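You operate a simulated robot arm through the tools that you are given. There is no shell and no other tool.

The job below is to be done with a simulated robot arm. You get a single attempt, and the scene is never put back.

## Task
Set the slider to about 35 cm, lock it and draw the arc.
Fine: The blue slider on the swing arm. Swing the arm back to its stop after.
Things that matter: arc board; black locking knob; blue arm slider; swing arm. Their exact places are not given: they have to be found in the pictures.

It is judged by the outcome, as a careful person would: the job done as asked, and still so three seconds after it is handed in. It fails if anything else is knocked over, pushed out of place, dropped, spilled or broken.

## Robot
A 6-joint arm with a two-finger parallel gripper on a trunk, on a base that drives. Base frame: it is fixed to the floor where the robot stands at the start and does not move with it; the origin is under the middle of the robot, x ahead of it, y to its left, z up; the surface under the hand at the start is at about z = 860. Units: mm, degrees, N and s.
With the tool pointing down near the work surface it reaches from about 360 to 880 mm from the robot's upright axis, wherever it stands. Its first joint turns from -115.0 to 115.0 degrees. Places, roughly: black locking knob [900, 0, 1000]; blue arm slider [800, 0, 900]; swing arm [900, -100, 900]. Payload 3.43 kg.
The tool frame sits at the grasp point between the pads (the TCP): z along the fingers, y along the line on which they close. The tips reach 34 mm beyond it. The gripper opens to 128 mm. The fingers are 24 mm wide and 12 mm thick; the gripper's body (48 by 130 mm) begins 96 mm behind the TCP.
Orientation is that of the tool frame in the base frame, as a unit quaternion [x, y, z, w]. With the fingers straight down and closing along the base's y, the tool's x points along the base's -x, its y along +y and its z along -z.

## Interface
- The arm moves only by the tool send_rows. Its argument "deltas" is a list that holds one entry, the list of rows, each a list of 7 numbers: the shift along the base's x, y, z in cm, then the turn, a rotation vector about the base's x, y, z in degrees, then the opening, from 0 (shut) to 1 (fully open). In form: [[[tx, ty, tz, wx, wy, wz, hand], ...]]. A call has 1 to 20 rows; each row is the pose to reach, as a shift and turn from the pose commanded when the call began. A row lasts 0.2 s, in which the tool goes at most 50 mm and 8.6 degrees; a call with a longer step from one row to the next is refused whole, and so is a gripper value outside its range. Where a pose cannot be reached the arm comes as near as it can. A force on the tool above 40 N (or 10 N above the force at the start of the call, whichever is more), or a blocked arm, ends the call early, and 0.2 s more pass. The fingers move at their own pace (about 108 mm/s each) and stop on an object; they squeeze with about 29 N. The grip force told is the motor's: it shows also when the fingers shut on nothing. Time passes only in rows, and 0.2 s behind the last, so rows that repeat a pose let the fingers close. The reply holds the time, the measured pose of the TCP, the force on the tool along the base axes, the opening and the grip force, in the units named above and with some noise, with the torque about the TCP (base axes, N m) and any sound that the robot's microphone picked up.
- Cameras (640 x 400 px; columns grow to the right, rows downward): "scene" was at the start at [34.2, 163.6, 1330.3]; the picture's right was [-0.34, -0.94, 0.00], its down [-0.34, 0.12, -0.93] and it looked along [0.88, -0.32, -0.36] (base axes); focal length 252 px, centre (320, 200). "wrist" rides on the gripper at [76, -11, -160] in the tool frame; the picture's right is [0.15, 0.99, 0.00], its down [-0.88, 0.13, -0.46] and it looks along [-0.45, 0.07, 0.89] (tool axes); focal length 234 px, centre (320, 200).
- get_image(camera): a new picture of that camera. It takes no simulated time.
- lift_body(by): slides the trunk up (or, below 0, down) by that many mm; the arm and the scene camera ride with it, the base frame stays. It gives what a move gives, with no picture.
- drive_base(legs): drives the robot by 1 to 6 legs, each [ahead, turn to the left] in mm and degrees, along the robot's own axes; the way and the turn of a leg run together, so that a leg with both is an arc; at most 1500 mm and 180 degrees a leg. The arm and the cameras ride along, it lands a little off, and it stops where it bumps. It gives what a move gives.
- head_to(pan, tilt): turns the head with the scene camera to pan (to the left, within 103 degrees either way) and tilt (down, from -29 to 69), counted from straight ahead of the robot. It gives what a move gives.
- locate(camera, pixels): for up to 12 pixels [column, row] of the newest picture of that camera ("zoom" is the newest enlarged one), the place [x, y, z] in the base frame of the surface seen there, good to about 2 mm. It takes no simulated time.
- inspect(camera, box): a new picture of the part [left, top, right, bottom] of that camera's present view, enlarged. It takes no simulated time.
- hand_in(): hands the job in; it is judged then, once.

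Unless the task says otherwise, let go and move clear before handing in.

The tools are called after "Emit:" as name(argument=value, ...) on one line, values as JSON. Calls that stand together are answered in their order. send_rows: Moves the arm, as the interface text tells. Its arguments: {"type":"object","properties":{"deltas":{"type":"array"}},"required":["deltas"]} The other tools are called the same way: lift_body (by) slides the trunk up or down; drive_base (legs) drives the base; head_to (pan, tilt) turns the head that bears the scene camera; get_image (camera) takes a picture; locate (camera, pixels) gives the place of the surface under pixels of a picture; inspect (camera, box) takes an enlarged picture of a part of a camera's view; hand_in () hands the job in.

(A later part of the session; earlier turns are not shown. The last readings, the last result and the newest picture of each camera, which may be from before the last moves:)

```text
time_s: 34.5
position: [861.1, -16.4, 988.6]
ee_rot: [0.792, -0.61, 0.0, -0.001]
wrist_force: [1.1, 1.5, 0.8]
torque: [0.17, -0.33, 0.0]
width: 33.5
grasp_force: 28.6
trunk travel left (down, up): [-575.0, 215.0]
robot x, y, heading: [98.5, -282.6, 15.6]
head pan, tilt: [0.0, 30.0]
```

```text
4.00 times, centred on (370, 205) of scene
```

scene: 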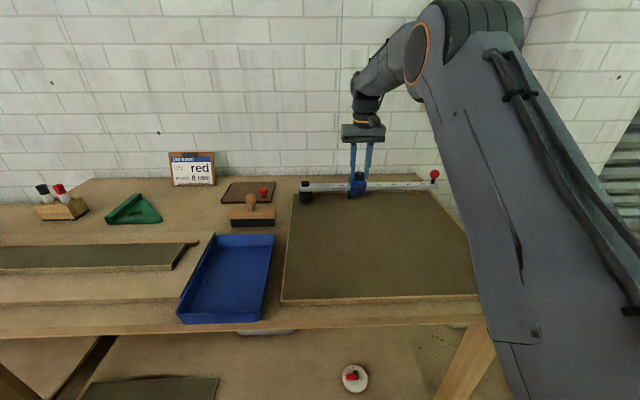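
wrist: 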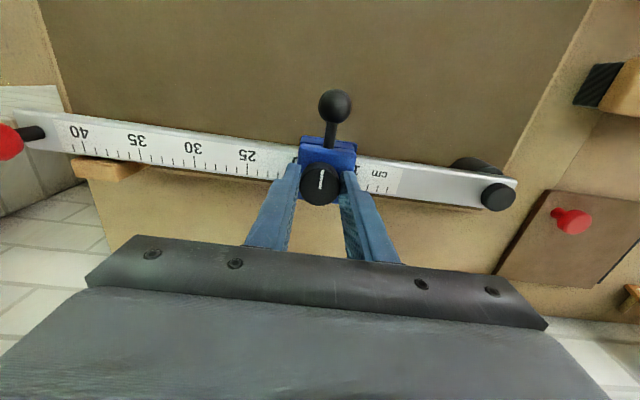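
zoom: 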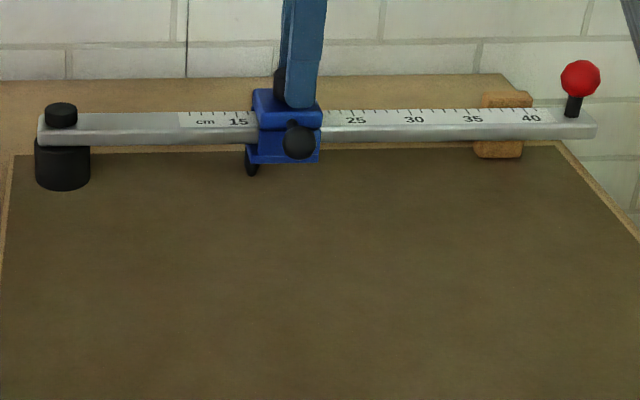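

The slider now slides freely (15 mark uncovered at (238,121), board unmoved, about 1.5 N). I'll drag it on to about 34.5 cm at the knob, short of the stop.

Emit:
send_rows(deltas=[[[0.45, -1.43, 0, 0, 0, 0, 0.15], [0.91, -2.86, 0, 0, 0, 0, 0.15], [1.36, -4.29, 0, 0, 0, 0, 0.15], [1.81, -5.72, 0, 0, 0, 0, 0.15], [2.27, -7.15, 0, 0, 0, 0, 0.15], [2.72, -8.58, 0, 0, 0, 0, 0.15], [3.17, -10, 0, 0, 0, 0, 0.15], [3.62, -11.44, 0, 0, 0, 0, 0.15], [4.08, -12.87, 0, 0, 0, 0, 0.15], [4.47, -14.1, 0, 0, 0, 0, 0.15], [4.47, -14.1, 0, 0, 0, 0, 0.15]]])

Emit:
inspect(camera="scene", box=[290, 155, 450, 255])

Emit:
get_image(camera="wrist")

```text
time_s: 36.9
position: [905.1, -158.3, 987.9]
ee_rot: [0.792, -0.611, 0.0, -0.001]
wrist_force: [3.0, -0.4, 0.3]
torque: [0.05, 0.18, 0.01]
width: 33.5
grasp_force: 29.6
trunk travel left (down, up): [-575.0, 215.0]
robot x, y, heading: [96.8, -281.0, 15.8]
head pan, tilt: [0.0, 30.0]
```

```text
4.00 times, centred on (370, 205) of scene
```

zoom: 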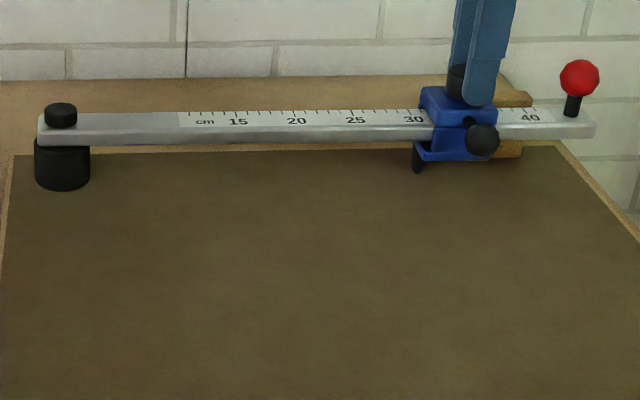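

```text
taken
```

wrist: 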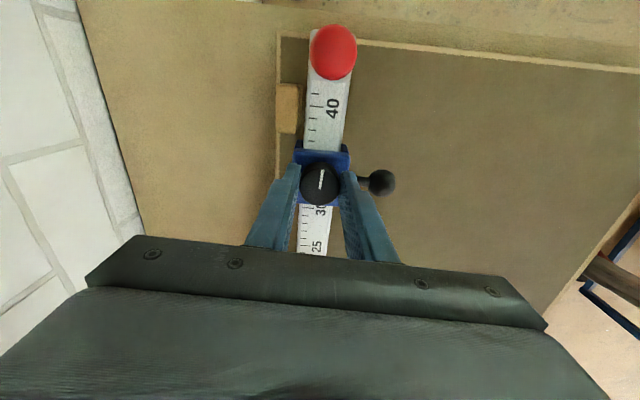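

The knob is now near 34.3 cm and the slider's end is close to the stop. I'll inch on 1 cm to learn whether the stop blocks the slider, watching force and board.

Emit:
inspect(camera="wrist", box=[260, 60, 400, 200])

Emit:
send_rows(deltas=[[[0.06, -0.19, 0, 0, 0, 0, 0.15], [0.12, -0.38, 0, 0, 0, 0, 0.15], [0.18, -0.57, 0, 0, 0, 0, 0.15], [0.24, -0.76, 0, 0, 0, 0, 0.15], [0.3, -0.95, 0, 0, 0, 0, 0.15]]])

Emit:
inspect(camera="scene", box=[290, 155, 450, 255])

Emit:
inspect(camera="wrist", box=[260, 60, 400, 200])

```text
2.86 times, centred on (330, 130) of wrist
```

zoom: 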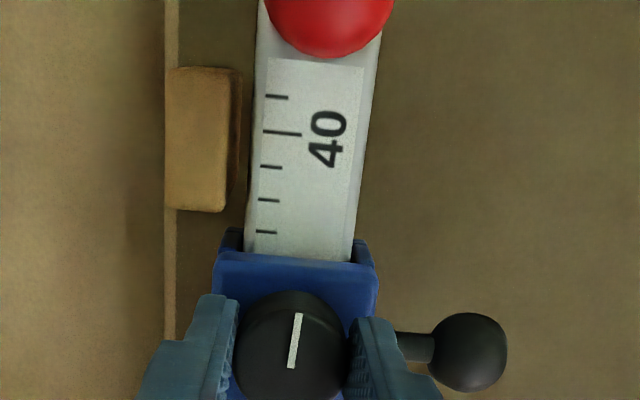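

```text
time_s: 38.1
position: [908.2, -166.2, 989.1]
ee_rot: [0.791, -0.611, 0.0, 0.0]
wrist_force: [1.0, 1.3, 2.3]
torque: [0.11, 0.33, 0.01]
width: 33.5
grasp_force: 28.8
trunk travel left (down, up): [-575.0, 215.0]
robot x, y, heading: [96.8, -279.6, 16.0]
head pan, tilt: [0.0, 30.0]
```

```text
4.00 times, centred on (370, 205) of scene
```

zoom: 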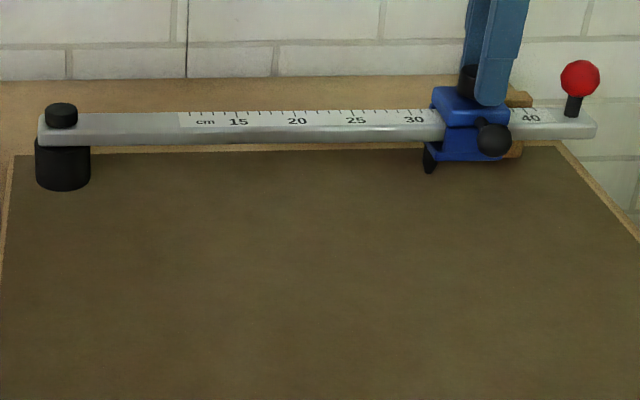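

```text
2.86 times, centred on (330, 130) of wrist
```

zoom: 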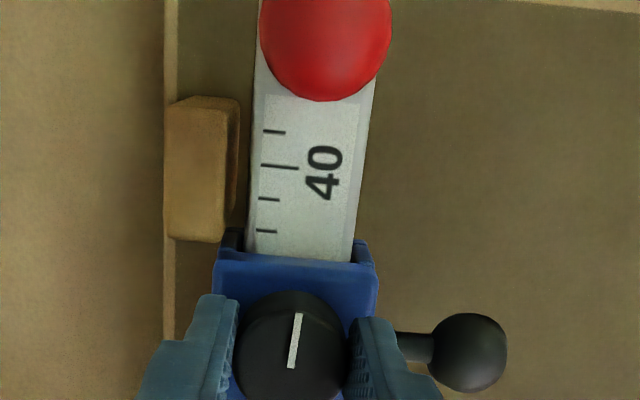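

There is still no resistance (1-2 N) although the slider's end is now beside the stop. I'll inch on another 2 cm the same way.

Emit:
send_rows(deltas=[[[0.06, -0.19, 0, 0, 0, 0, 0.15], [0.12, -0.38, 0, 0, 0, 0, 0.15], [0.18, -0.57, 0, 0, 0, 0, 0.15], [0.24, -0.76, 0, 0, 0, 0, 0.15], [0.3, -0.95, 0, 0, 0, 0, 0.15], [0.36, -1.14, 0, 0, 0, 0, 0.15], [0.42, -1.33, 0, 0, 0, 0, 0.15], [0.48, -1.52, 0, 0, 0, 0, 0.15], [0.54, -1.72, 0, 0, 0, 0, 0.15], [0.6, -1.9, 0, 0, 0, 0, 0.15]]])

Emit:
inspect(camera="scene", box=[290, 155, 450, 255])

Emit:
inspect(camera="wrist", box=[260, 60, 400, 200])

```text
time_s: 40.3
position: [914.9, -185.5, 987.5]
ee_rot: [0.791, -0.612, 0.0, 0.0]
wrist_force: [0.0, 1.3, 0.1]
torque: [0.12, -0.34, -0.01]
width: 33.6
grasp_force: 28.4
trunk travel left (down, up): [-575.0, 215.0]
robot x, y, heading: [96.6, -285.6, 15.7]
head pan, tilt: [0.0, 30.0]
```

```text
4.00 times, centred on (370, 205) of scene
```

zoom: 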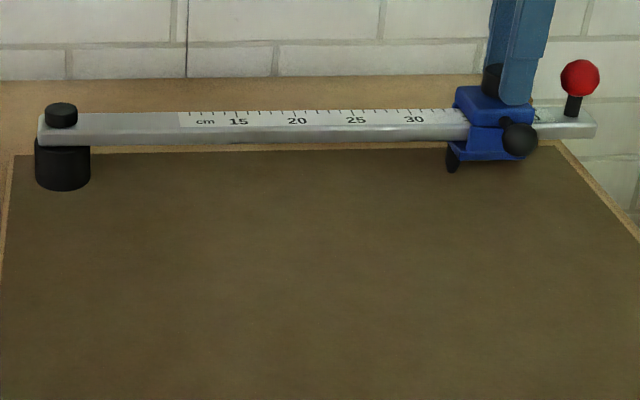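

```text
2.86 times, centred on (330, 130) of wrist
```

zoom: 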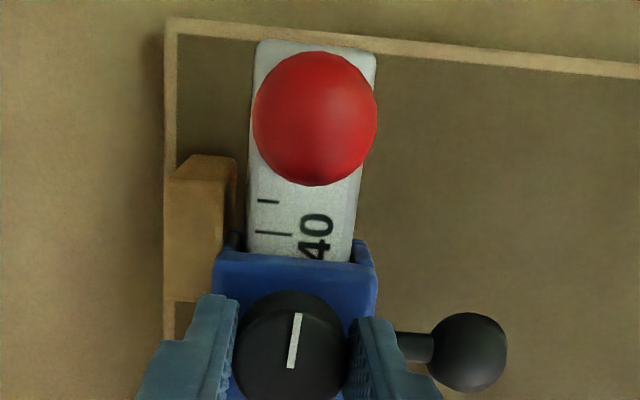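

The slider passes the stop without any force, and its pivot-side edge now reads about 34. I'll zoom in on the edge, the pen and the board under the bar.

Emit:
inspect(camera="scene", box=[390, 170, 446, 205])

Emit:
inspect(camera="scene", box=[340, 170, 410, 210])

```text
11.43 times, centred on (418, 188) of scene
```

zoom: 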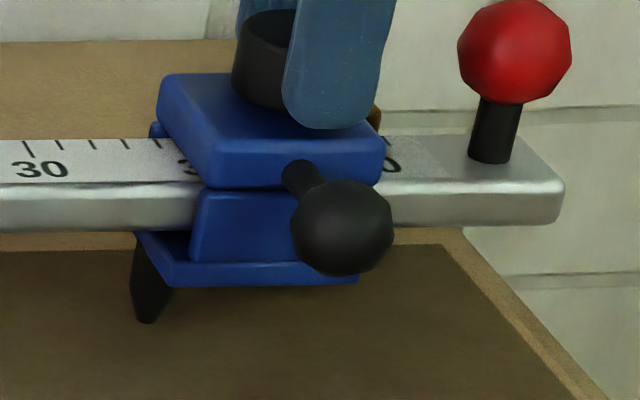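

```text
9.14 times, centred on (375, 190) of scene
```

zoom: 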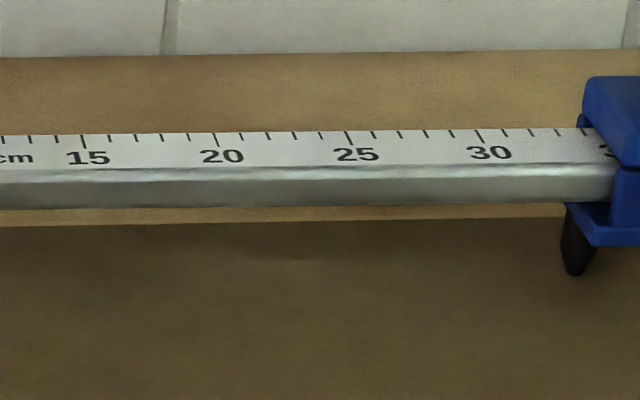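

No line shows on the board yet, and the edge sits just before the 35 label as it sat at the 15 label at the start. I'll measure the gap between bar, slider and stop here.

Emit:
inspect(camera="wrist", box=[290, 90, 360, 160])

Emit:
locate(camera="zoom", pixels=[[130, 250], [105, 250], [120, 200], [165, 300], [160, 250], [190, 300], [190, 243], [150, 330], [165, 345], [120, 330], [105, 350], [300, 340]])

```text
5.71 times, centred on (325, 125) of wrist
```

zoom: 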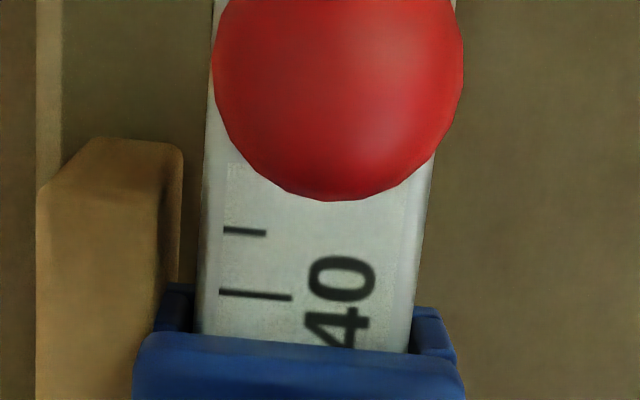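

```text
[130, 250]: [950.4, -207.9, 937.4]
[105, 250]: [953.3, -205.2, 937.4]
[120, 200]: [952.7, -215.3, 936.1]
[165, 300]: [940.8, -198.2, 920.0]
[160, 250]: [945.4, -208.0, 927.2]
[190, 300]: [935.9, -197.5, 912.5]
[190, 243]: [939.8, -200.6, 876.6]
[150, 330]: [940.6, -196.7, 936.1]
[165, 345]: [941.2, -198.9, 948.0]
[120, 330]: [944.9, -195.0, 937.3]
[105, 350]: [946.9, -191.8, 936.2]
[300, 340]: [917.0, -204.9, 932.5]
```

The slider clears the stop with a few mm. I take the pivot-side edge, which lies at the pen's radius and is the only place the scale can be read, as the index; it is near 34.3, so I'll move 7 mm more and check.

Emit:
send_rows(deltas=[[[0.06, -0.19, 0, 0, 0, 0, 0.15], [0.12, -0.38, 0, 0, 0, 0, 0.15], [0.18, -0.57, 0, 0, 0, 0, 0.15], [0.21, -0.67, 0, 0, 0, 0, 0.15], [0.21, -0.67, 0, 0, 0, 0, 0.15]]])

Emit:
inspect(camera="scene", box=[390, 170, 446, 205])

Emit:
locate(camera="zoom", pixels=[[30, 148], [62, 146], [95, 144], [125, 143], [155, 143], [170, 90], [180, 110], [190, 140], [158, 290], [165, 300], [152, 310], [200, 175]])

```text
time_s: 41.5
position: [917.5, -193.3, 987.9]
ee_rot: [0.791, -0.611, 0.0, 0.0]
wrist_force: [1.4, 0.9, -0.5]
torque: [0.13, -0.3, -0.02]
width: 33.6
grasp_force: 28.9
trunk travel left (down, up): [-575.0, 215.0]
robot x, y, heading: [98.5, -283.9, 15.4]
head pan, tilt: [0.0, 30.0]
```

```text
11.43 times, centred on (418, 188) of scene
```

zoom: 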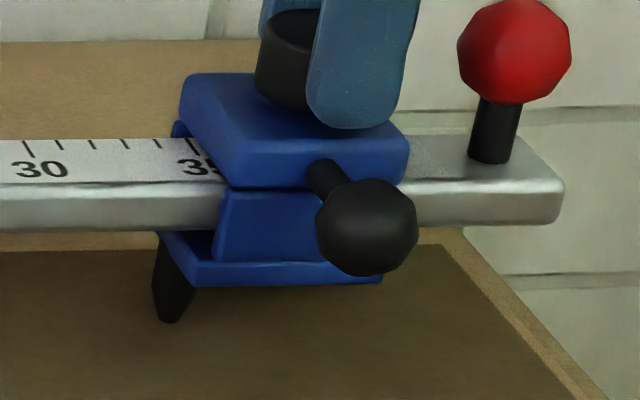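

```text
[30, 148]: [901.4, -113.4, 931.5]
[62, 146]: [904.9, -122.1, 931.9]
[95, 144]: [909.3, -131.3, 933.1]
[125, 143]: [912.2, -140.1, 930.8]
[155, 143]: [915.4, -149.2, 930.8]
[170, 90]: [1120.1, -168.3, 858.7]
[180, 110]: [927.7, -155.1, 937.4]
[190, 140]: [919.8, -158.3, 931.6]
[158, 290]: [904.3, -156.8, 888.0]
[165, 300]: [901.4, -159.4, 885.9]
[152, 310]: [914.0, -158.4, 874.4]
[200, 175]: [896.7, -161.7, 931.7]
```

The 35 tick (193,147) now sits right at the slider's pivot-side edge, so the setting is about 35.0. I'll turn the knob back clockwise to lock it, watching the torque.

Emit:
send_rows(deltas=[[[0, 0, 0, 0, 0, -7, 0.15], [0, 0, 0, 0, 0, -14, 0.15], [0, 0, 0, 0, 0, -21, 0.15], [0, 0, 0, 0, 0, -28, 0.15], [0, 0, 0, 0, 0, -35, 0.15], [0, 0, 0, 0, 0, -42, 0.15], [0, 0, 0, 0, 0, -49, 0.15], [0, 0, 0, 0, 0, -56, 0.15], [0, 0, 0, 0, 0, -63, 0.15], [0, 0, 0, 0, 0, -70, 0.15], [0, 0, 0, 0, 0, -77, 0.15], [0, 0, 0, 0, 0, -84, 0.15], [0, 0, 0, 0, 0, -84, 0.15]]])

Emit:
inspect(camera="wrist", box=[240, 80, 440, 220])

Emit:
inspect(camera="scene", box=[290, 155, 450, 255])

```text
time_s: 44.3
position: [916.0, -192.2, 989.0]
ee_rot: [-0.179, 0.984, 0.0, -0.001]
wrist_force: [0.6, 3.5, 0.6]
torque: [-0.13, -0.24, -0.01]
width: 33.3
grasp_force: 29.0
trunk travel left (down, up): [-575.0, 215.0]
robot x, y, heading: [96.4, -285.1, 16.0]
head pan, tilt: [0.0, 30.0]
```

```text
2.86 times, centred on (340, 150) of wrist
```

zoom: 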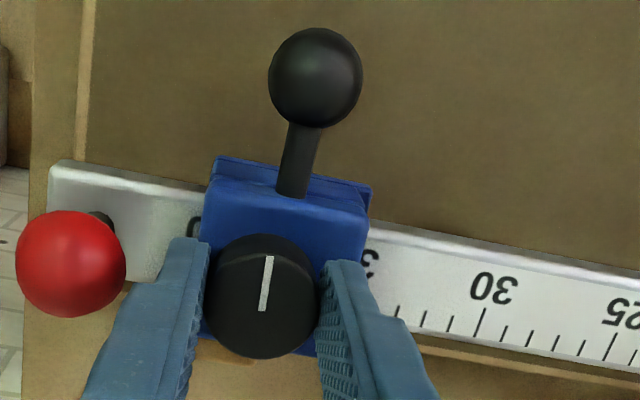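

```text
4.00 times, centred on (370, 205) of scene
```

zoom: 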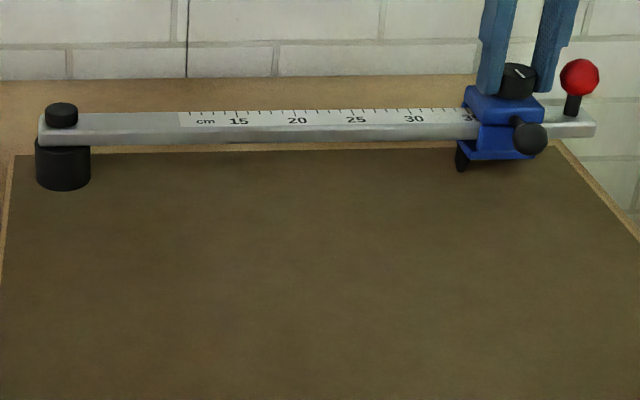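

The knob has come round to nearly its first angle with no torque yet. I'll keep turning clockwise in small steps until it resists.

Emit:
send_rows(deltas=[[[0, 0, 0, 0, 0, -3, 0.15], [0, 0, 0, 0, 0, -6, 0.15], [0, 0, 0, 0, 0, -9, 0.15], [0, 0, 0, 0, 0, -12, 0.15], [0, 0, 0, 0, 0, -12, 0.15]]])

Emit:
inspect(camera="wrist", box=[240, 80, 440, 220])

```text
time_s: 45.5
position: [915.4, -192.1, 989.2]
ee_rot: [-0.075, 0.997, 0.0, -0.001]
wrist_force: [-1.4, 2.4, -0.5]
torque: [0.06, 0.22, 0.24]
width: 33.1
grasp_force: 29.0
trunk travel left (down, up): [-575.0, 215.0]
robot x, y, heading: [96.4, -283.7, 15.8]
head pan, tilt: [0.0, 30.0]
```

```text
2.86 times, centred on (340, 150) of wrist
```

zoom: 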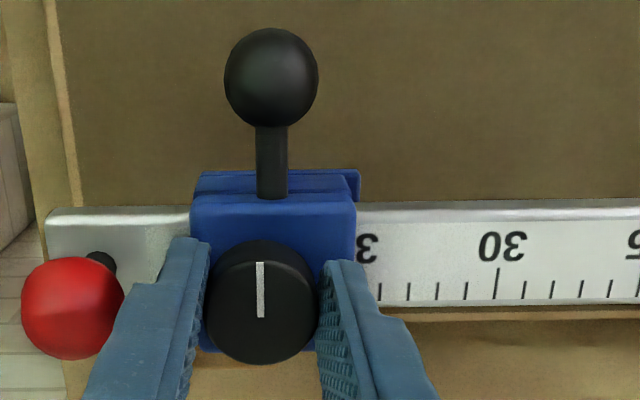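

Torque rose to 0.24 N m and the mark is again parallel to the ball's stem, so the lock end is reached. I'll press a few degrees more to be sure it is tight.

Emit:
send_rows(deltas=[[[0, 0, 0, 0, 0, -3, 0.1], [0, 0, 0, 0, 0, -6, 0.1], [0, 0, 0, 0, 0, -8, 0.1]]])

Emit:
inspect(camera="wrist", box=[240, 80, 440, 220])

Emit:
inspect(camera="scene", box=[290, 155, 450, 255])

```text
time_s: 46.3
position: [916.7, -192.0, 988.7]
ee_rot: [-0.006, 1.0, 0.001, -0.001]
wrist_force: [-2.8, 3.5, -1.6]
torque: [0.39, 0.11, 0.59]
width: 33.3
grasp_force: 28.6
trunk travel left (down, up): [-575.0, 215.0]
robot x, y, heading: [99.0, -283.6, 15.6]
head pan, tilt: [0.0, 30.0]
```

```text
2.86 times, centred on (340, 150) of wrist
```

zoom: 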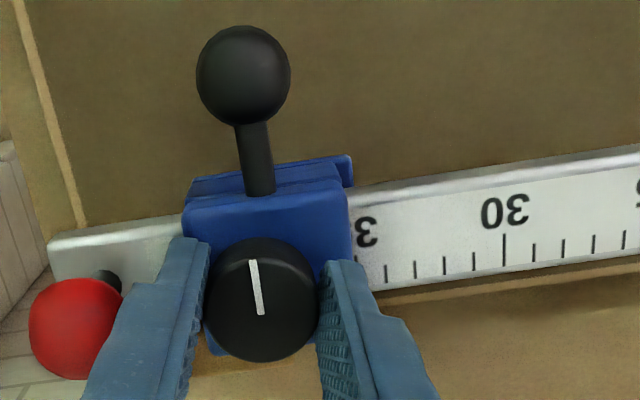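

```text
4.00 times, centred on (370, 205) of scene
```

zoom: 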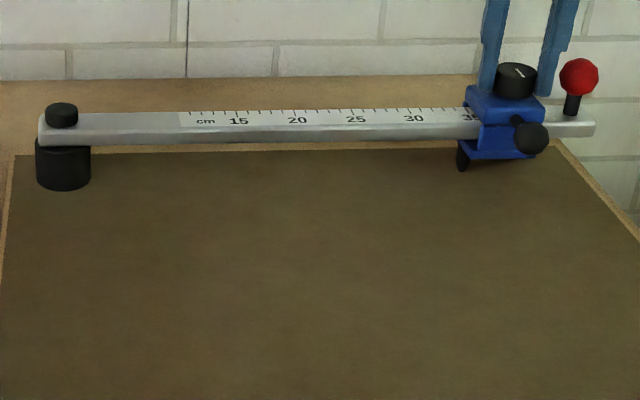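

Torque is 0.59 N m and the mark no longer turns relative to the slider, so the knob is fully locked. I'll relieve the twist, open and rise.

Emit:
send_rows(deltas=[[[0, 0, 0, 0, 0, 5, 0.15], [0, 0, 0, 0, 0, 9, 0.15], [0, 0, 0, 0, 0, 9, 0.3], [0, 0, 0, 0, 0, 9, 0.45], [0, 0, 0.5, 0, 0, 9, 0.5], [0, 0, 2.5, 0, 0, 9, 0.5], [0, 0, 5.5, 0, 0, 9, 0.5], [0, 0, 8.5, 0, 0, 9, 0.5], [0, 0, 8.5, 0, 0, 9, 0.5]]])

Emit:
get_image(camera="wrist")

Emit:
inspect(camera="scene", box=[390, 170, 446, 205])

Emit:
inspect(camera="scene", box=[290, 155, 450, 255])

```text
time_s: 48.3
position: [915.6, -191.9, 1073.0]
ee_rot: [-0.085, 0.996, 0.0, 0.0]
wrist_force: [0.5, -0.8, 0.1]
torque: [-0.01, 0.02, -0.01]
width: 63.9
grasp_force: 0.1
trunk travel left (down, up): [-575.0, 215.0]
robot x, y, heading: [100.3, -281.7, 15.6]
head pan, tilt: [0.0, 30.0]
```

```text
taken
```

wrist: 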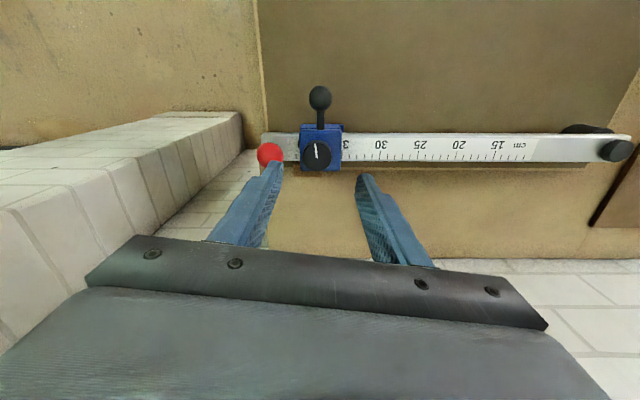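

```text
11.43 times, centred on (418, 188) of scene
```

zoom: 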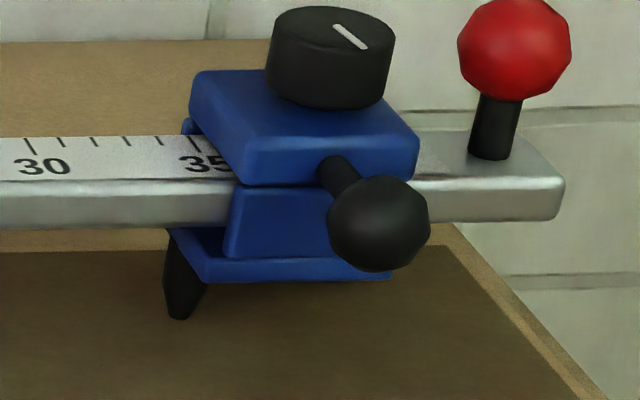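

```text
4.00 times, centred on (370, 205) of scene
```

zoom: 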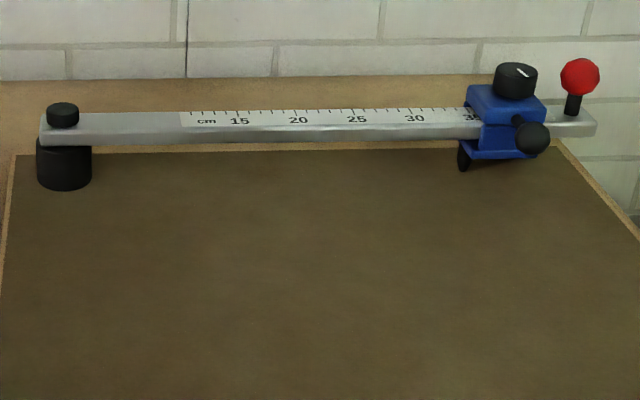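

The slider is locked; its edge and pen are now right around the 35 tick ((196,145) in the zoom). I'll check the reading from above too.

Emit:
inspect(camera="wrist", box=[280, 90, 380, 180])

Emit:
locate(camera="zoom", pixels=[[200, 180], [385, 165], [190, 310], [395, 310], [290, 280], [395, 180], [410, 285], [440, 285], [470, 285], [300, 40], [290, 340], [200, 320]])

Emit:
locate(camera="wrist", pixels=[[614, 150], [608, 150], [620, 150], [614, 145], [614, 155], [270, 153], [382, 157], [421, 157], [460, 157], [499, 157], [268, 150], [272, 160]])

```text
4.44 times, centred on (330, 135) of wrist
```

zoom: 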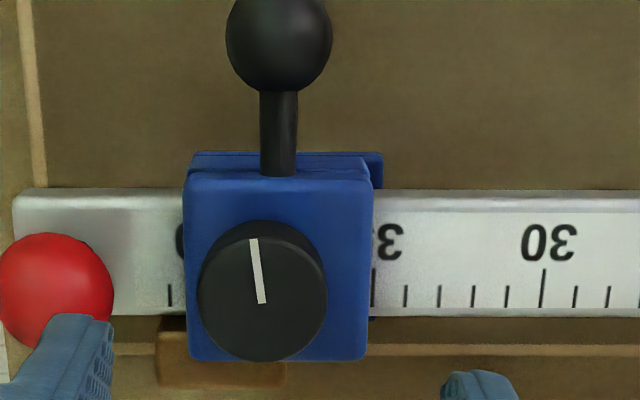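

```text
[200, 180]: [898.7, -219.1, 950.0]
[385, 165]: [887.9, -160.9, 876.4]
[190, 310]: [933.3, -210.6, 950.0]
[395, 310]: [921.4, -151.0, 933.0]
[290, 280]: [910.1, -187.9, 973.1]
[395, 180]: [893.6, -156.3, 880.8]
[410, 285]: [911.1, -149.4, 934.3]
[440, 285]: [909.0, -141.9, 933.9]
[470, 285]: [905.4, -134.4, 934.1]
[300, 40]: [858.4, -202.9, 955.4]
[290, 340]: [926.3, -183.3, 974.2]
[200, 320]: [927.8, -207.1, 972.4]
```

```text
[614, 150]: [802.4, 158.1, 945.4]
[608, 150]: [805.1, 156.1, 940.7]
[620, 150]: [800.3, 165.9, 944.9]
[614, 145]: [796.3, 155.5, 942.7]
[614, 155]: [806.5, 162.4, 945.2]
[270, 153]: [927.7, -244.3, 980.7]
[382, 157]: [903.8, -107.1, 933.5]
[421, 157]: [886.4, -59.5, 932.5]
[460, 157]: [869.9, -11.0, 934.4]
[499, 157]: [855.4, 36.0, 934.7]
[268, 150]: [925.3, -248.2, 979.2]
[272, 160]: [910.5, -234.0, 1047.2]
```

From above the 35 tick (374,288) lies right at the plate's edge, so the setting is good. Next I'll find the red ball's centre exactly for the swing.

Emit:
inspect(camera="scene", box=[420, 160, 450, 195])

Emit:
locate(camera="scene", pixels=[[435, 174], [435, 172], [435, 176], [433, 174], [437, 174], [433, 182], [434, 181], [305, 183], [305, 181], [303, 197], [416, 301], [521, 297]])

Emit:
inspect(camera="wrist", box=[230, 120, 310, 190])

```text
11.43 times, centred on (435, 178) of scene
```

zoom: 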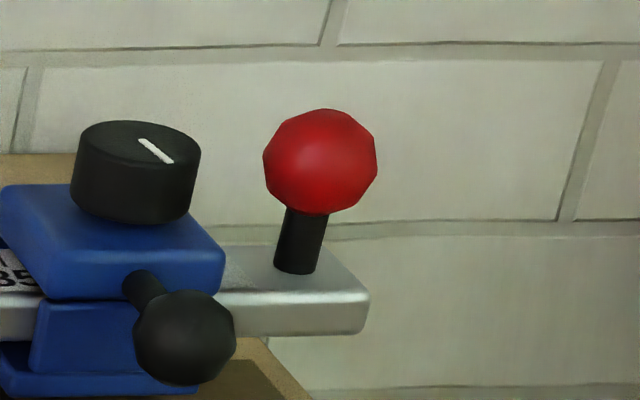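

```text
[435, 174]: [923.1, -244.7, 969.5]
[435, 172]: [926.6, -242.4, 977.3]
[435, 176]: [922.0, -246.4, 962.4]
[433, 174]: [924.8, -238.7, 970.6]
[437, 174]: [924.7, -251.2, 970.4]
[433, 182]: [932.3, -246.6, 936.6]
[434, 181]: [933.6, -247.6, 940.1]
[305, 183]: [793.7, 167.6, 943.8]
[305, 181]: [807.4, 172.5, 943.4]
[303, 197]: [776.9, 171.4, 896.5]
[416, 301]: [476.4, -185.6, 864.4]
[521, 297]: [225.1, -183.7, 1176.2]
```

```text
5.71 times, centred on (270, 155) of wrist
```

zoom: 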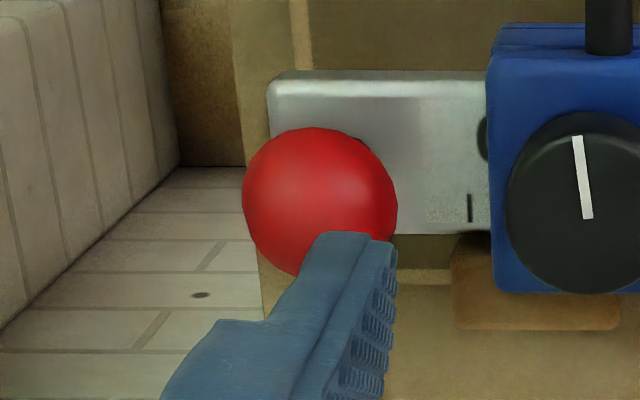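

Both cameras put the red ball's centre near (936,-247,964), radius 18 mm, 437 mm from the pivot. I'll turn the fingers so that they straddle it across the arm, camera outward, and move above it.

Emit:
send_rows(deltas=[[[0.2, -0.5, 0, 0, 0, 8.2, 0.5], [0.4, -1, 0, 0, 0, 16.4, 0.5], [0.6, -1.5, 0, 0, 0, 24.6, 0.5], [0.8, -2, 0, 0, 0, 32.8, 0.5], [1, -2.5, 0, 0, 0, 41, 0.5], [1.2, -3, 0, 0, 0, 49.2, 0.5], [1.4, -3.5, 0, 0, 0, 57.4, 0.5], [1.6, -4, 0, 0, 0, 65.6, 0.5], [1.8, -4.5, 0, 0, 0, 73.8, 0.5], [2, -5, 0, 0, 0, 82, 0.5], [2.1, -5.5, 0, 0, 0, 90.2, 0.5], [2.1, -5.5, 0, 0, 0, 98.4, 0.5], [2.1, -5.5, 0, 0, 0, 98.4, 0.5]]])

Emit:
get_image(camera="wrist")

Emit:
inspect(camera="scene", box=[360, 130, 480, 220])

```text
time_s: 51.1
position: [936.3, -248.7, 1074.6]
ee_rot: [0.81, -0.587, 0.0, 0.0]
wrist_force: [0.1, 0.1, 0.2]
torque: [0.02, 0.0, 0.01]
width: 64.3
grasp_force: 0.1
trunk travel left (down, up): [-575.0, 215.0]
robot x, y, heading: [97.8, -280.7, 15.9]
head pan, tilt: [0.0, 30.0]
```

```text
taken
```

wrist: 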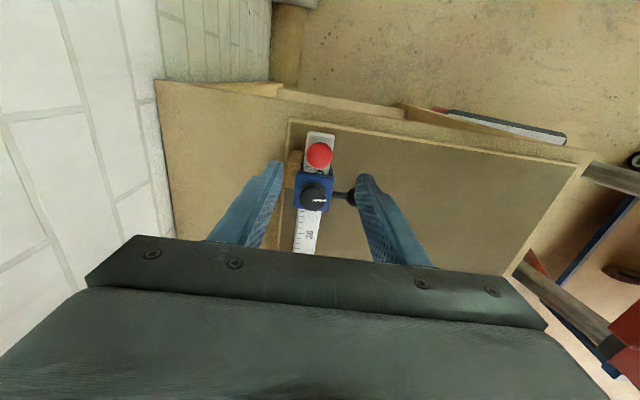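

```text
4.44 times, centred on (420, 175) of scene
```

zoom: 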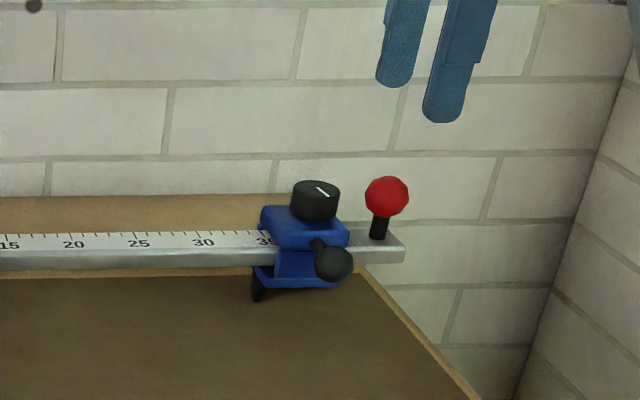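

The ball (320,155) lies right below the grasp point. I'll descend around it and narrow the fingers to a loose cage, so as not to push the board about.

Emit:
send_rows(deltas=[[[-0.05, 0.15, -3, 0, 0, 0, 0.5], [-0.08, 0.25, -6, 0, 0, 0, 0.5], [-0.08, 0.25, -8, 0, 0, 0, 0.5], [-0.08, 0.25, -9.1, 0, 0, 0, 0.5], [-0.08, 0.25, -9.1, 0, 0, 0, 0.4], [-0.08, 0.25, -9.1, 0, 0, 0, 0.34], [-0.08, 0.25, -9.1, 0, 0, 0, 0.34]]])

Emit:
get_image(camera="wrist")

Emit:
inspect(camera="wrist", box=[260, 100, 380, 220])

Emit:
inspect(camera="scene", box=[360, 130, 480, 220])

```text
time_s: 52.7
position: [937.5, -246.9, 983.4]
ee_rot: [0.81, -0.587, 0.0, 0.0]
wrist_force: [0.0, -0.2, 0.1]
torque: [-0.01, 0.01, -0.01]
width: 43.7
grasp_force: 0.1
trunk travel left (down, up): [-575.0, 215.0]
robot x, y, heading: [98.2, -285.2, 15.9]
head pan, tilt: [0.0, 30.0]
```

```text
taken
```

wrist: 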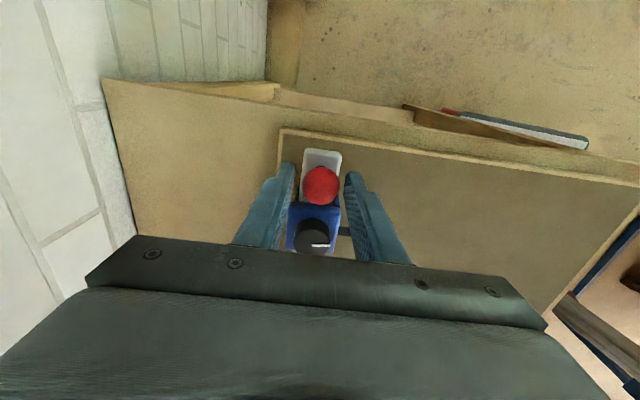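

```text
3.33 times, centred on (320, 160) of wrist
```

zoom: 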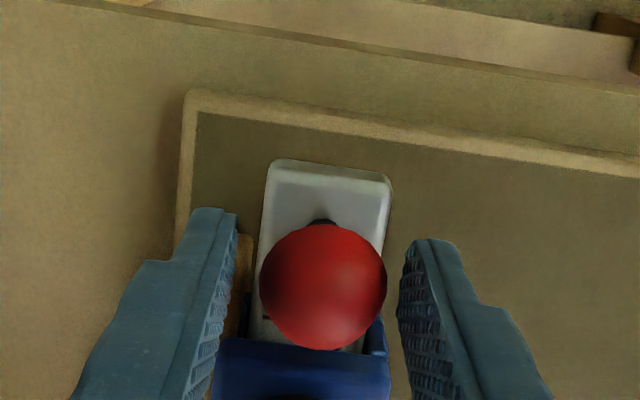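

```text
4.44 times, centred on (420, 175) of scene
```

zoom: 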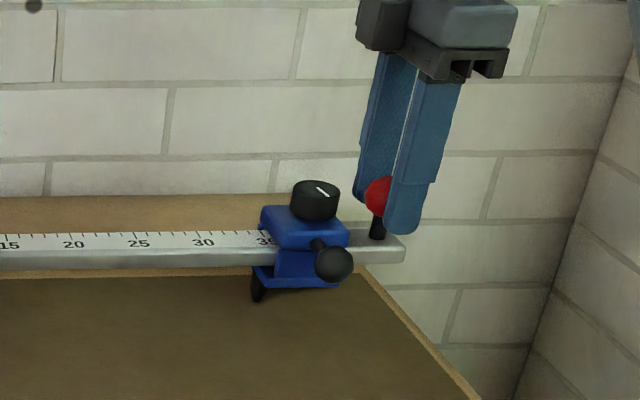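

The ball is loosely caged between the fingers (zoom (323,285)). I'll begin the swing with 10° along the circle about the pivot, turning the hand with it, and check force and board.

Emit:
send_rows(deltas=[[[-0.91, -0.29, 0, 0, 0, -1.25, 0.34], [-1.82, -0.56, 0, 0, 0, -2.5, 0.34], [-3.67, -1.04, 0, 0, 0, -5, 0.34], [-5.54, -1.44, 0, 0, 0, -7.5, 0.34], [-7.42, -1.76, 0, 0, 0, -10, 0.34]]])

Emit:
get_image(camera="scene")

Emit:
inspect(camera="wrist", box=[260, 100, 380, 220])

```text
time_s: 53.9
position: [860.5, -263.1, 981.4]
ee_rot: [0.755, -0.656, 0.0, 0.0]
wrist_force: [0.2, 0.4, -0.3]
torque: [0.01, 0.0, -0.01]
width: 43.5
grasp_force: 0.1
trunk travel left (down, up): [-575.0, 215.0]
robot x, y, heading: [99.2, -283.6, 15.6]
head pan, tilt: [0.0, 30.0]
```

```text
taken
```

scene: 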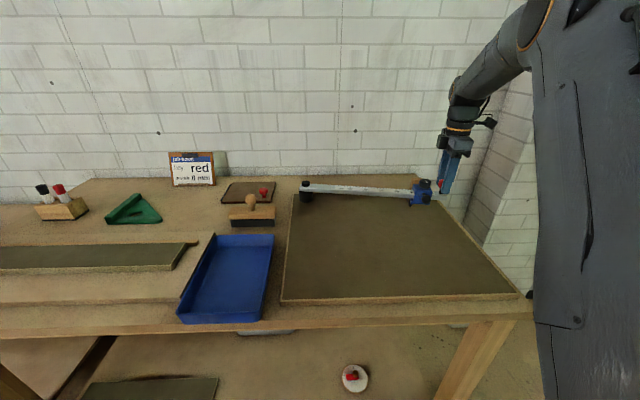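

```text
3.33 times, centred on (320, 160) of wrist
```

zoom: 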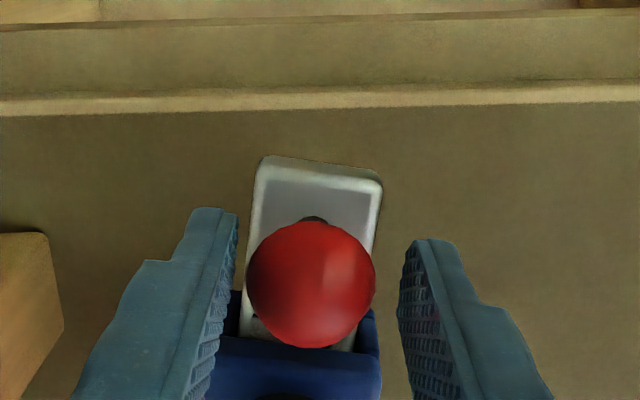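

The arm swings with almost no force and the board stays. I'll look for a drawn line near the slider before going on.

Emit:
inspect(camera="scene", box=[380, 165, 460, 225])

Emit:
inspect(camera="scene", box=[290, 155, 450, 255])

Emit:
locate(camera="scene", pixels=[[230, 236], [270, 240], [268, 260], [262, 300], [215, 240], [240, 290]])

```text
6.67 times, centred on (420, 195) of scene
```

zoom: 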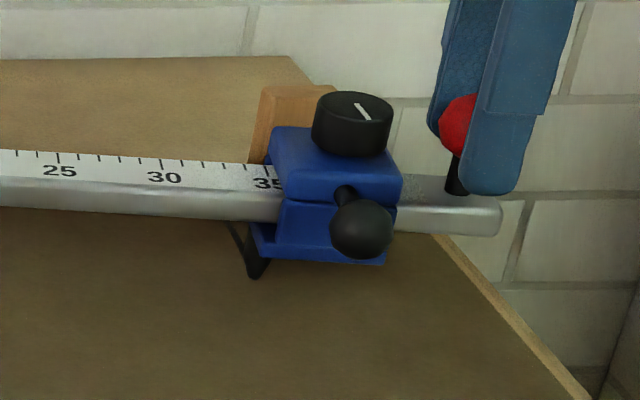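

```text
4.00 times, centred on (370, 205) of scene
```

zoom: 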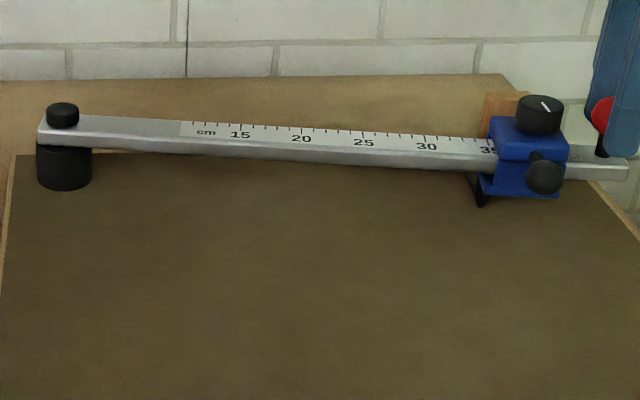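

```text
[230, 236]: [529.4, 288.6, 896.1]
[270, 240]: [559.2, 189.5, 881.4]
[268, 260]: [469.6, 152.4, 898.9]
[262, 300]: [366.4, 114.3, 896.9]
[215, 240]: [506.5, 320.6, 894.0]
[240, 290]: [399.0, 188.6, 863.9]
```

A dark line is appearing behind the pen (235-255, 230-265), so the arc is being drawn. I'll carry the swing on to 50° at 4° per row.

Emit:
send_rows(deltas=[[[-1.52, -0.19, 0, 0, 0, -2, 0.34], [-3.03, -0.34, 0, 0, 0, -4, 0.34], [-6.09, -0.46, 0, 0, 0, -8, 0.34], [-9.14, -0.37, 0, 0, 0, -12, 0.34], [-12.17, -0.07, 0, 0, 0, -16, 0.34], [-15.18, 0.45, 0, 0, 0, -20, 0.34], [-18.15, 1.17, 0, 0, 0, -24, 0.34], [-21.06, 2.1, 0, 0, 0, -28, 0.34], [-23.9, 3.22, 0, 0, 0, -32, 0.34], [-26.65, 4.55, 0, 0, 0, -36, 0.34], [-29.3, 6.06, 0, 0, 0, -40, 0.34]]])

Emit:
get_image(camera="scene")

Emit:
get_image(camera="wrist")

```text
time_s: 56.3
position: [569.7, -202.5, 983.6]
ee_rot: [-0.486, 0.874, 0.0, 0.001]
wrist_force: [-0.2, -0.6, -1.0]
torque: [0.0, 0.05, 0.01]
width: 43.4
grasp_force: 0.1
trunk travel left (down, up): [-575.0, 215.0]
robot x, y, heading: [99.6, -282.9, 15.9]
head pan, tilt: [0.0, 30.0]
```

```text
taken
```

scene: 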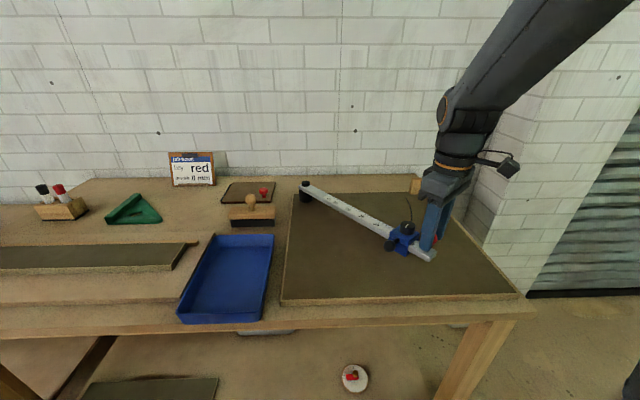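

```text
taken
```

wrist: 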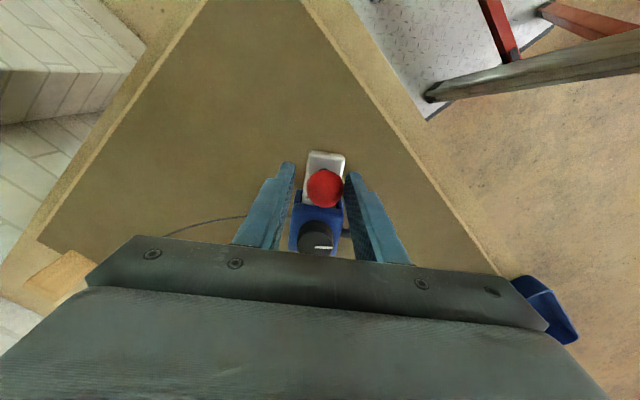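

The arc is visible on the board behind the pen (410,200-220) and the board has not moved. I'll go on in short chunks in case the arm has an end limit.

Emit:
send_rows(deltas=[[[-2.54, 1.69, 0, 0, 0, -4, 0.34], [-4.96, 3.56, 0, 0, 0, -8, 0.34], [-4.96, 3.56, 0, 0, 0, -8, 0.34]]])

Emit:
inspect(camera="scene", box=[270, 165, 470, 310])

```text
time_s: 57.1
position: [520.6, -167.5, 983.2]
ee_rot: [-0.423, 0.906, 0.0, 0.0]
wrist_force: [0.6, 0.0, -0.2]
torque: [0.01, 0.01, 0.02]
width: 43.6
grasp_force: 0.0
trunk travel left (down, up): [-575.0, 215.0]
robot x, y, heading: [96.8, -282.7, 15.8]
head pan, tilt: [0.0, 30.0]
```

```text
2.76 times, centred on (370, 238) of scene
```

zoom: 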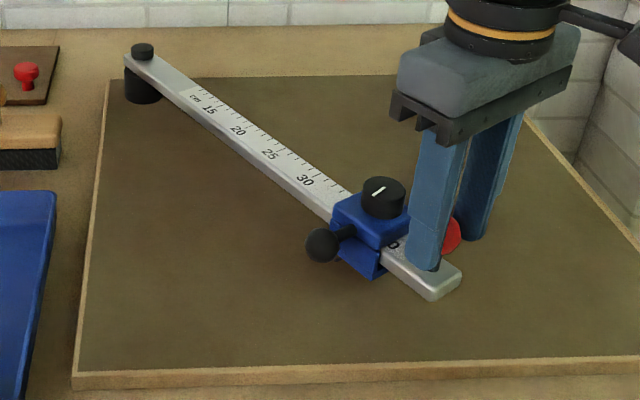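

At 58° the force is still nil. I'll go on another 8°.

Emit:
send_rows(deltas=[[[-2.28, 2.03, 0, 0, 0, -4, 0.34], [-4.41, 4.22, 0, 0, 0, -8, 0.34], [-4.41, 4.22, 0, 0, 0, -8, 0.34]]])

Emit:
inspect(camera="scene", box=[270, 165, 470, 310])

```text
time_s: 57.9
position: [476.2, -124.0, 984.7]
ee_rot: [-0.359, 0.933, 0.001, 0.0]
wrist_force: [0.8, -0.6, 0.6]
torque: [0.0, 0.0, 0.0]
width: 43.5
grasp_force: 0.3
trunk travel left (down, up): [-575.0, 215.0]
robot x, y, heading: [98.0, -281.1, 15.8]
head pan, tilt: [0.0, 30.0]
```

```text
2.76 times, centred on (370, 238) of scene
```

zoom: 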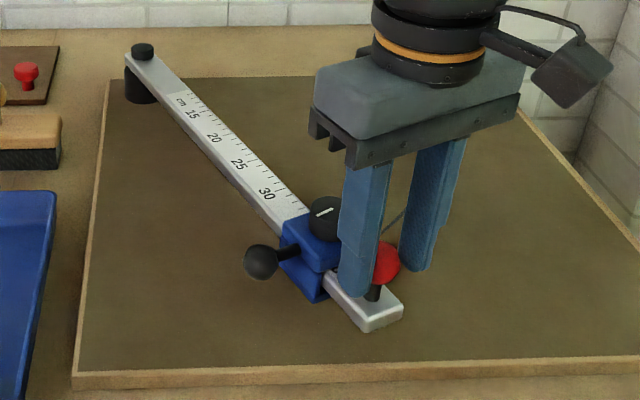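

At 66° it still moves freely and the board stays still. I'll go on to 74°.

Emit:
send_rows(deltas=[[[-1.98, 2.33, 0, 0, 0, -4, 0.34], [-3.78, 4.79, 0, 0, 0, -8, 0.34], [-3.78, 4.79, 0, 0, 0, -8, 0.34]]])

Emit:
inspect(camera="scene", box=[270, 165, 470, 310])

```text
time_s: 58.7
position: [438.7, -77.1, 983.5]
ee_rot: [-0.292, 0.957, 0.0, -0.001]
wrist_force: [-1.1, -0.3, -0.1]
torque: [-0.02, 0.0, -0.01]
width: 43.5
grasp_force: 0.0
trunk travel left (down, up): [-575.0, 215.0]
robot x, y, heading: [96.5, -284.1, 15.8]
head pan, tilt: [0.0, 30.0]
```

```text
2.76 times, centred on (370, 238) of scene
```

zoom: 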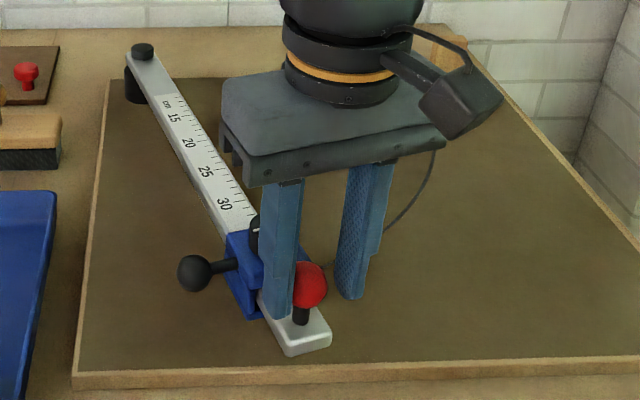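

At 74° it is still free, with the ball handle well clear of the tray. I'll go on to 82°.

Emit:
send_rows(deltas=[[[-1.63, 2.58, 0, 0, 0, -4, 0.34], [-3.08, 5.27, 0, 0, 0, -8, 0.34], [-3.08, 5.27, 0, 0, 0, -8, 0.34]]])

Emit:
inspect(camera="scene", box=[270, 165, 470, 310])

```text
time_s: 59.5
position: [406.4, -24.4, 983.5]
ee_rot: [-0.225, 0.974, 0.001, 0.0]
wrist_force: [3.1, -5.7, 2.3]
torque: [-0.16, -0.07, -0.02]
width: 47.5
grasp_force: 3.4
trunk travel left (down, up): [-575.0, 215.0]
robot x, y, heading: [94.9, -281.9, 15.8]
head pan, tilt: [0.0, 30.0]
```

```text
2.76 times, centred on (370, 238) of scene
```

zoom: 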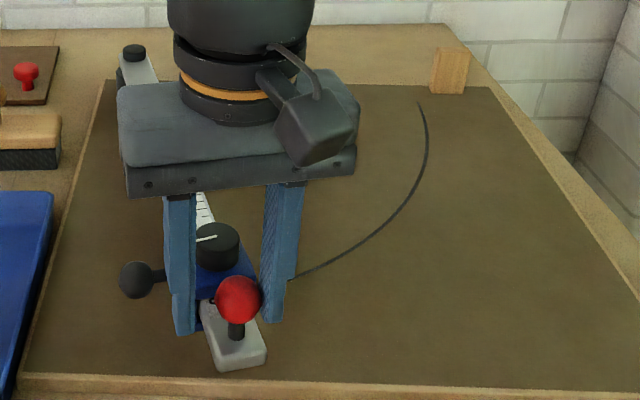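

The force jumped to about 6 N and the board has turned: its near-left corner moved from (72,390) to (18,388), so the arm has an end limit near 75-78°. I'll swing the arm back about 15° to free it and then measure how far the board and tray moved.

Emit:
send_rows(deltas=[[[0.76, -1.35, 0, 0, 0, 2, 0.34], [1.45, -2.69, 0, 0, 0, 4, 0.34], [3.08, -5.27, 0, 0, 0, 8, 0.34], [4.89, -7.66, 0, 0, 0, 12, 0.34], [6.87, -10.06, 0, 0, 0, 16, 0.34], [6.87, -10.06, 0, 0, 0, 16, 0.34]]])

Emit:
get_image(camera="scene")

Emit:
inspect(camera="scene", box=[170, 220, 340, 330])

```text
time_s: 60.9
position: [476.3, -123.5, 983.5]
ee_rot: [-0.359, 0.933, 0.0, 0.0]
wrist_force: [0.9, 0.4, -0.8]
torque: [-0.03, -0.02, -0.01]
width: 43.7
grasp_force: 0.0
trunk travel left (down, up): [-575.0, 215.0]
robot x, y, heading: [97.3, -282.5, 15.7]
head pan, tilt: [0.0, 30.0]
```

```text
taken
```

scene: 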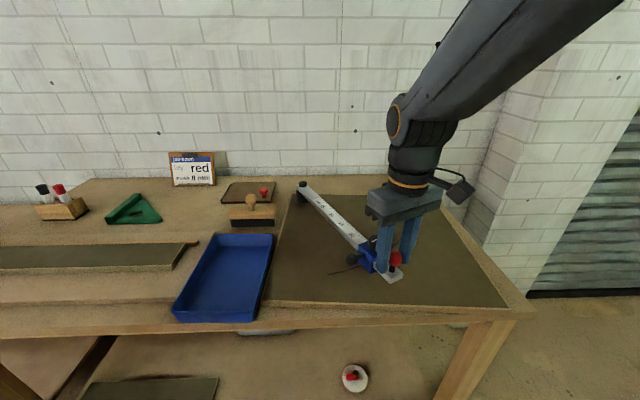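

```text
3.64 times, centred on (255, 275) of scene
```

zoom: 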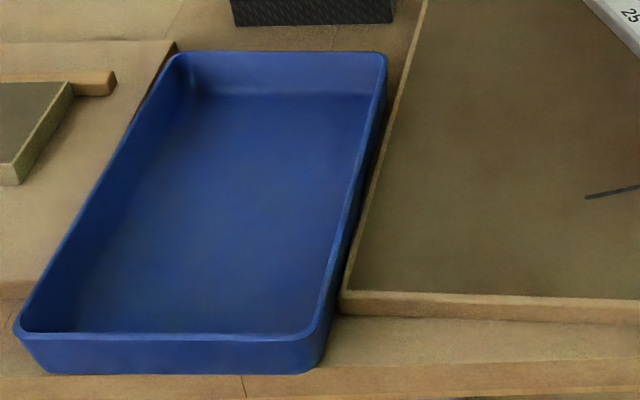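

The board has rotated and nudged the tray's near end by a few px as well ((178,320) to (173,320)). I'll measure the board's corners now against the first readings.

Emit:
locate(camera="zoom", pixels=[[345, 290], [350, 285], [342, 300], [420, 8], [380, 180], [385, 55], [330, 240], [318, 320], [305, 370], [25, 335], [185, 55], [100, 180]])

Emit:
inspect(camera="scene", box=[420, 170, 540, 320])

Emit:
locate(camera="scene", pixels=[[305, 184], [303, 197], [298, 196], [293, 200], [441, 196], [440, 190], [505, 306], [500, 300], [450, 303], [400, 303], [300, 300], [266, 298]])

```text
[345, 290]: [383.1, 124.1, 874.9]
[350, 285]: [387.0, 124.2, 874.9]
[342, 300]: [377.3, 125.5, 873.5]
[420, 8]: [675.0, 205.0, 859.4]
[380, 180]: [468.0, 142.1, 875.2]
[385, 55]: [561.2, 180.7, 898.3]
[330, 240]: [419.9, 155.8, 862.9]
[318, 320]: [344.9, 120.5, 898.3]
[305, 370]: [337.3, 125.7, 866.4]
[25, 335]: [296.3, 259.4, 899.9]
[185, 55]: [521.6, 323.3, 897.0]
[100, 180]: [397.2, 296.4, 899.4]
```

```text
2.67 times, centred on (480, 245) of scene
```

zoom: 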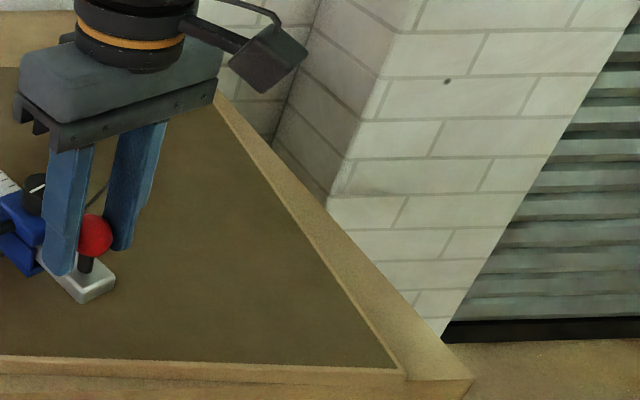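

```text
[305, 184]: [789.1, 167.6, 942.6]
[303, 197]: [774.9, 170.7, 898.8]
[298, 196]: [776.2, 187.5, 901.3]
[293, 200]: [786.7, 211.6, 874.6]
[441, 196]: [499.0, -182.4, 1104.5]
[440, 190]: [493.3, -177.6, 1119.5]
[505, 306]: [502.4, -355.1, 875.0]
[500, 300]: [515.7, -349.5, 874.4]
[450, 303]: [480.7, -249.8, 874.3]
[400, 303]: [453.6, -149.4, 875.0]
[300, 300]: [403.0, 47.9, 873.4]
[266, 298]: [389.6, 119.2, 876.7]
```

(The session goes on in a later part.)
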